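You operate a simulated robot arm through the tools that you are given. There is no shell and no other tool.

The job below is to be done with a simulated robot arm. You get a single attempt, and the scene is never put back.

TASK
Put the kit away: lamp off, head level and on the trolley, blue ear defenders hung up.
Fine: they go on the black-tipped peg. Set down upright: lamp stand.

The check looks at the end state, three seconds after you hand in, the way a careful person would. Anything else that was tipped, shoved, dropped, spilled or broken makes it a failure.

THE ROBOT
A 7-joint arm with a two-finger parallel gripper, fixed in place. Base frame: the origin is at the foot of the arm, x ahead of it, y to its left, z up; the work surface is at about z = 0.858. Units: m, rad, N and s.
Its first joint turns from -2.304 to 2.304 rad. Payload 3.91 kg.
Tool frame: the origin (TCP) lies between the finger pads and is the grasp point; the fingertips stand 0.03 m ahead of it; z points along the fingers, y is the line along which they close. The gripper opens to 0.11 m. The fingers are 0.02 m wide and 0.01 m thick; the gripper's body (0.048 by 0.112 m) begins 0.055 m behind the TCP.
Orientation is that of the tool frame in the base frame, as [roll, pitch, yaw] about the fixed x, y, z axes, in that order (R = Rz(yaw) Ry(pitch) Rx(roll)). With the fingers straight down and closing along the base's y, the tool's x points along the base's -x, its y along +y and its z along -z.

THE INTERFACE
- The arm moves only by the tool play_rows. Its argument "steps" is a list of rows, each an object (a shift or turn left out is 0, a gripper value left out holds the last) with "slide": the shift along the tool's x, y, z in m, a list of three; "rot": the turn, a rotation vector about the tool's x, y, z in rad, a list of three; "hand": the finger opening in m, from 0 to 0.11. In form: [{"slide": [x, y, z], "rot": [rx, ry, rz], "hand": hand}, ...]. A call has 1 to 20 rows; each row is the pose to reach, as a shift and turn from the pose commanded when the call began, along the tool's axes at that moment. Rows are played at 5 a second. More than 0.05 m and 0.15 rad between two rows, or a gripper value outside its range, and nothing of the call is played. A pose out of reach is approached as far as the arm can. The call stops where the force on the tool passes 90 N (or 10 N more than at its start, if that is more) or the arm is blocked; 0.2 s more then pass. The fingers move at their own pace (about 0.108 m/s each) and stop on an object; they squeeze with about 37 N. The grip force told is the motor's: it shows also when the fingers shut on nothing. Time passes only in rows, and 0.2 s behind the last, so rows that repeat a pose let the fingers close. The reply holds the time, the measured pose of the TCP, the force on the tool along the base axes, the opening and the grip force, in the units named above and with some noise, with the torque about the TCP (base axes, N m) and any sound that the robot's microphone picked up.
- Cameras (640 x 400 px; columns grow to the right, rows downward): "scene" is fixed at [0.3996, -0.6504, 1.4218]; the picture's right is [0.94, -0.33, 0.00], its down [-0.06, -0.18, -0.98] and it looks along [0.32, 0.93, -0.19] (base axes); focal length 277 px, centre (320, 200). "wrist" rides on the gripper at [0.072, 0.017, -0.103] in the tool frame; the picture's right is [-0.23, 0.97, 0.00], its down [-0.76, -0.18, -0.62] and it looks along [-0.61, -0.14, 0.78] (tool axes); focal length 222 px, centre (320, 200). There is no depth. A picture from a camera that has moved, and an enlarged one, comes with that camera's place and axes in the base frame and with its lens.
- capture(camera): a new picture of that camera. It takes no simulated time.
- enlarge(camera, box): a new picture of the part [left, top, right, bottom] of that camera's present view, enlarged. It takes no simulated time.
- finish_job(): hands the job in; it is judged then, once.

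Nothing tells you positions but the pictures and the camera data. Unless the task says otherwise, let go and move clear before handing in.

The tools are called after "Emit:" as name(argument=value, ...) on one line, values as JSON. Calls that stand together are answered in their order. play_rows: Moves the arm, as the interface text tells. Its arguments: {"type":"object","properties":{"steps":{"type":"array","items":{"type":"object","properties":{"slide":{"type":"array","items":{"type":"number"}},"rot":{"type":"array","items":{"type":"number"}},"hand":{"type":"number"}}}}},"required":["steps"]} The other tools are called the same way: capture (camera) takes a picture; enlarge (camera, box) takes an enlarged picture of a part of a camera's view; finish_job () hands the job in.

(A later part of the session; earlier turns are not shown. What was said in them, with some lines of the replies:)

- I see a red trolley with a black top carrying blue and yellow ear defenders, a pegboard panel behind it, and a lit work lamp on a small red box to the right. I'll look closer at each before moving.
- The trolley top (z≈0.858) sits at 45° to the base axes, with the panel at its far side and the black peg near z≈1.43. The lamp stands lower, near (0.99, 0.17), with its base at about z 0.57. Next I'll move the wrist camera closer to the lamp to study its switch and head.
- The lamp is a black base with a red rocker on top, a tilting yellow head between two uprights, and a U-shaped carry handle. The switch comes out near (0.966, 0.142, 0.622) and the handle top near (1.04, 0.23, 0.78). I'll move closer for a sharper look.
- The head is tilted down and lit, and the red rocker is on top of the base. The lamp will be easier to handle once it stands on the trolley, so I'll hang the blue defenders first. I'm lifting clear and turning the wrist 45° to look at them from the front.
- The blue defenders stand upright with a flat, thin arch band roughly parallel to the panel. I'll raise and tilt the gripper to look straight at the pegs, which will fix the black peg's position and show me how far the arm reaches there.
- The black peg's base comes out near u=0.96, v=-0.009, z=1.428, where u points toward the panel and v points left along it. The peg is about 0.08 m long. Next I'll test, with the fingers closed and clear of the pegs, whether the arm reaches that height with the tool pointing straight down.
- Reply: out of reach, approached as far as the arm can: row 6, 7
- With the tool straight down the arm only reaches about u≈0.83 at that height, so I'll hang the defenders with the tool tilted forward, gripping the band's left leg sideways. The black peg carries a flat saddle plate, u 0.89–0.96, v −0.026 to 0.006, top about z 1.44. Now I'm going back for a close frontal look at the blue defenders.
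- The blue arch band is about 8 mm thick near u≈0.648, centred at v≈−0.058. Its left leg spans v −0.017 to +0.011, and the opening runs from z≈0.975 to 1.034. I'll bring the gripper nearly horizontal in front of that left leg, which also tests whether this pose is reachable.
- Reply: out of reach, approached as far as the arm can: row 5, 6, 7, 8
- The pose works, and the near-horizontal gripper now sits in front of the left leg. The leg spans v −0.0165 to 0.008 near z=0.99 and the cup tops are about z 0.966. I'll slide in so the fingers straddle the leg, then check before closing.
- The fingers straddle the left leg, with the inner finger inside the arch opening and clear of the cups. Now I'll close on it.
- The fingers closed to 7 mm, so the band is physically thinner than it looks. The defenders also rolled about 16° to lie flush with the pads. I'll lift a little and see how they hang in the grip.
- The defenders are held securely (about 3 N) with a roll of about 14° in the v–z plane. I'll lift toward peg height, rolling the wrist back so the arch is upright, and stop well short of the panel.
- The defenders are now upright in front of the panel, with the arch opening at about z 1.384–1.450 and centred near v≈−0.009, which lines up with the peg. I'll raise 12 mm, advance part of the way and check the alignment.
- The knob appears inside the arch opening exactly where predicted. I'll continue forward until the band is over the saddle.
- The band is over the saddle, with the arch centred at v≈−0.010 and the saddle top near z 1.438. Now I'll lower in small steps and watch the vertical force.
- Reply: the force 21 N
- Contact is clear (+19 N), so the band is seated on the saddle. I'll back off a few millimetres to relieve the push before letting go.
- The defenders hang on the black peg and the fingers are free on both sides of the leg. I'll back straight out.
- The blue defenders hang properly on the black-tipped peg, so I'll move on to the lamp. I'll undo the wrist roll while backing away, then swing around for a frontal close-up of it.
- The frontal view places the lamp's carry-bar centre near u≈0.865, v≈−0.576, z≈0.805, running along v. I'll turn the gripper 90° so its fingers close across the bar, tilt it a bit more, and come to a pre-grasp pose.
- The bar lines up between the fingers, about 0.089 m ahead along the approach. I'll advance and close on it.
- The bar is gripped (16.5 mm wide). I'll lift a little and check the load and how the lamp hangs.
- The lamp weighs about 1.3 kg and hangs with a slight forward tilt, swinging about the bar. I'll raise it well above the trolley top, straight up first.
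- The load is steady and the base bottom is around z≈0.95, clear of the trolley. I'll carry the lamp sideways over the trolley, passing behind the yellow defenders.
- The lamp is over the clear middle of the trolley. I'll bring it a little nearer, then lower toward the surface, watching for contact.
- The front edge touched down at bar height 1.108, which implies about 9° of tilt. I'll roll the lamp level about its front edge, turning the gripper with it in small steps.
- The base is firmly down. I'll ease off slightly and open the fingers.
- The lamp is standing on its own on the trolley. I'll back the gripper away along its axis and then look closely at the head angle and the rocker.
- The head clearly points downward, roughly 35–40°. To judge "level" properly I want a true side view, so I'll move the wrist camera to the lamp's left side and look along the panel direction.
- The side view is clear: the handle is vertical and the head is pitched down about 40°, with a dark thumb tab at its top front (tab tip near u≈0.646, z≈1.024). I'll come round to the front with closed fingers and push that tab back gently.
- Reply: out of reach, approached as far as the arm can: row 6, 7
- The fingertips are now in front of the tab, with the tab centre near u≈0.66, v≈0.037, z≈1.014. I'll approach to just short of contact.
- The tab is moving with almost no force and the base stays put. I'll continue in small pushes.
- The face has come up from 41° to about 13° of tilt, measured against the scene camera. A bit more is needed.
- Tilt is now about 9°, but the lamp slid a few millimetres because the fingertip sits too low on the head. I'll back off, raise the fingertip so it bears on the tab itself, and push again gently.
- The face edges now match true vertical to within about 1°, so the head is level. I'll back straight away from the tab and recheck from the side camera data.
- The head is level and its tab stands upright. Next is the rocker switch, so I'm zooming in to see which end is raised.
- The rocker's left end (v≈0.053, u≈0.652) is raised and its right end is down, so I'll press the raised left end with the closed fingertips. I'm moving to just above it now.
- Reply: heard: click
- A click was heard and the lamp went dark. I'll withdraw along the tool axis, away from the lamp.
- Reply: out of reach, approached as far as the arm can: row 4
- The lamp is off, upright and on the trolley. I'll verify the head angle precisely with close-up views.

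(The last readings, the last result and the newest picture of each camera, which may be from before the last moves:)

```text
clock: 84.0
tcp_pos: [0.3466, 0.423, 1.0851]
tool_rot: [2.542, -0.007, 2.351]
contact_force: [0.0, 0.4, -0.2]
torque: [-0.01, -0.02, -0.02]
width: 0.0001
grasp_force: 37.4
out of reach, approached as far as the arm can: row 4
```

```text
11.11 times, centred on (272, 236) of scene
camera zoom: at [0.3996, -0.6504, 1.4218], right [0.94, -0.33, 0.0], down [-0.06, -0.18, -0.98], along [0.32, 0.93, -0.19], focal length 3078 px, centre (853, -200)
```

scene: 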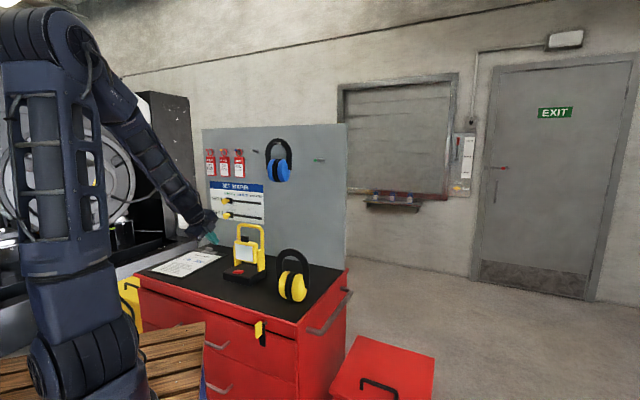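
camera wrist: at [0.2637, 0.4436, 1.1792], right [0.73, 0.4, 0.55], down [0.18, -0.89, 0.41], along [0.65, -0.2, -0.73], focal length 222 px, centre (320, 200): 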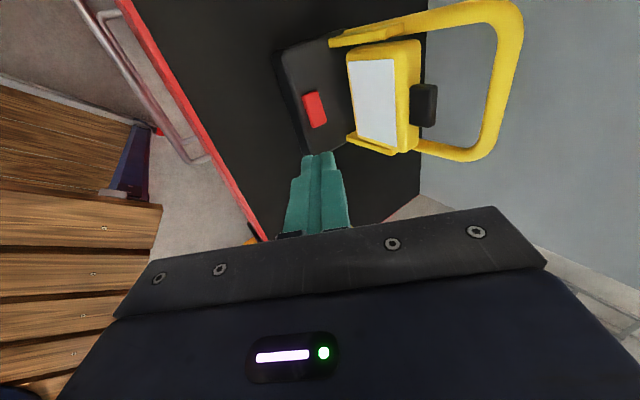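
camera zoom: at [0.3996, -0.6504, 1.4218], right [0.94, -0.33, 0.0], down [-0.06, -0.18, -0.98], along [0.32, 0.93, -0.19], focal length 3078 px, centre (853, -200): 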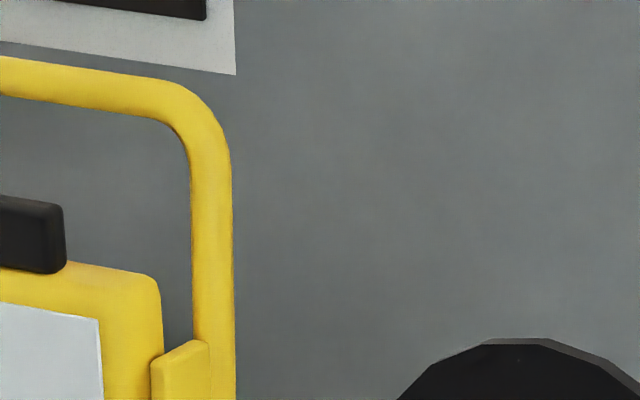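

The head measures within about 2° of level, and everything else looks undisturbed. I'll raise the arm clear and take a last look around.

Emit:
play_rows(steps=[{"slide": [0, 0.0243, -0.0353]}, {"slide": [0, 0.0486, -0.0706]}, {"slide": [0, 0.0729, -0.1059]}, {"slide": [0, 0.0971, -0.1412]}, {"slide": [0, 0.1214, -0.1766]}, {"slide": [0, 0.1457, -0.2119]}, {"slide": [0, 0.17, -0.2472]}, {"slide": [0, 0.17, -0.2472]}])

Emit:
capture(camera="scene")

Emit:
enlarge(camera="scene", box=[195, 115, 355, 315])

Emit:
capture(camera="wrist")

Emit:
enlarge(camera="scene", box=[255, 125, 305, 190])

```text
clock: 85.8
tcp_pos: [0.3499, 0.4228, 1.3857]
tool_rot: [2.538, -0.007, 2.353]
contact_force: [0.0, 0.4, -0.2]
torque: [0.02, 0.01, -0.02]
width: 0.0
grasp_force: 37.7
```

```text
taken
```

scene: 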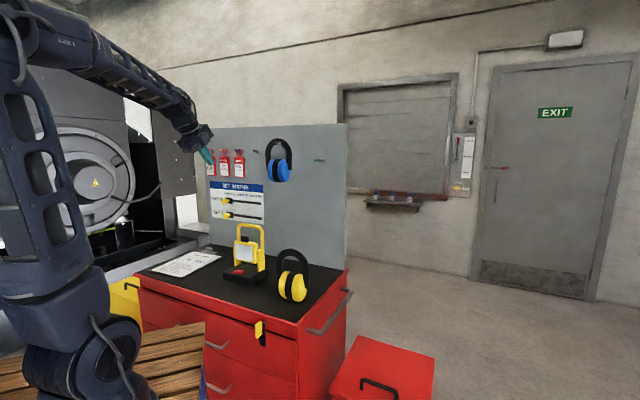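

```text
2.00 times, centred on (275, 215) of scene
camera zoom: at [0.3996, -0.6504, 1.4218], right [0.94, -0.33, 0.0], down [-0.06, -0.18, -0.98], along [0.32, 0.93, -0.19], focal length 554 px, centre (410, 170)
```

zoom: 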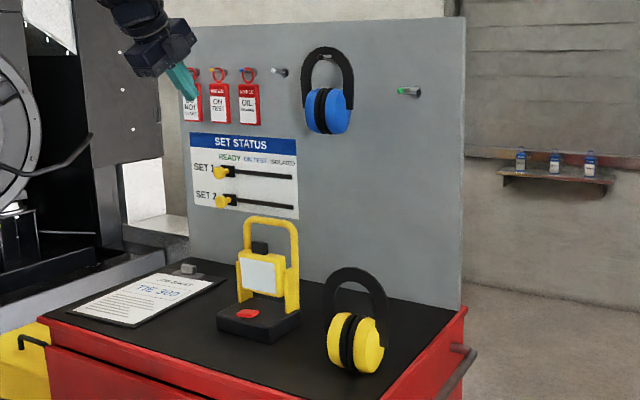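

```text
taken
camera wrist: at [0.2666, 0.4431, 1.4792], right [0.73, 0.4, 0.55], down [0.19, -0.89, 0.41], along [0.66, -0.2, -0.73], focal length 222 px, centre (320, 200)
```

wrist: 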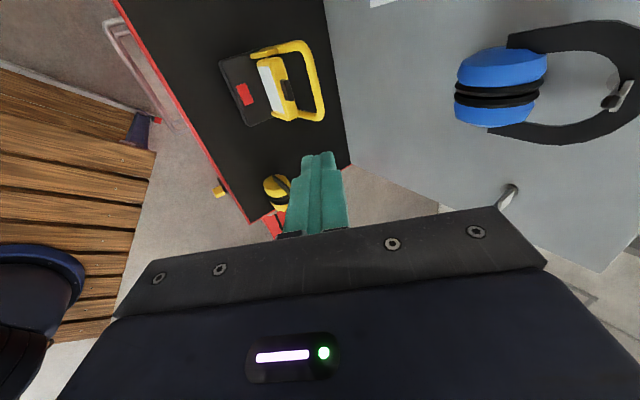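

```text
6.15 times, centred on (280, 158) of scene
camera zoom: at [0.3996, -0.6504, 1.4218], right [0.94, -0.33, 0.0], down [-0.06, -0.18, -0.98], along [0.32, 0.93, -0.19], focal length 1704 px, centre (566, 462)
```

zoom: 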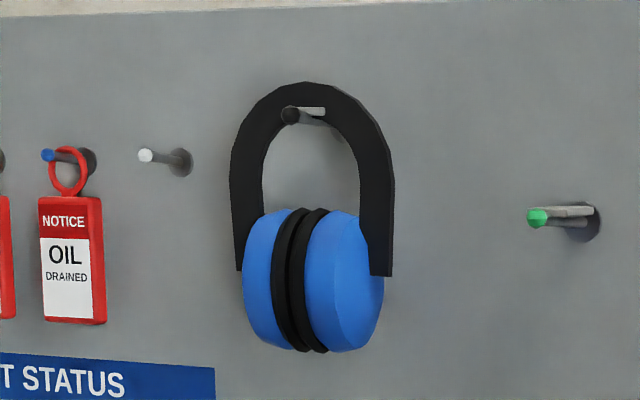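

The lamp is off and upright on the trolley with its head level, to within about 2° by my measurement. The blue defenders hang on the black-tipped peg, and the yellow pair, tags and clipboard look undisturbed. The arm is clear and holding nothing, so I'm handing in.

Emit:
finish_job()

```text
The job is handed in.
```

The kit is put away and the job is handed in; I haven't seen the check's result.

- **Lamp:** it is switched off (I heard the click and saw the light go out). It stands upright on the trolley, and its head is level to within about 2° by the camera views.
- **Blue ear defenders:** they hang by the headband on the black-tipped peg, clear of the other pegs.
- **Everything else:** in the last pictures the yellow defenders, tags, clipboard and small red box looked undisturbed. The lamp slid a few millimetres on the trolley while I levelled its head, but touched nothing.

The arm is raised clear and holding nothing.
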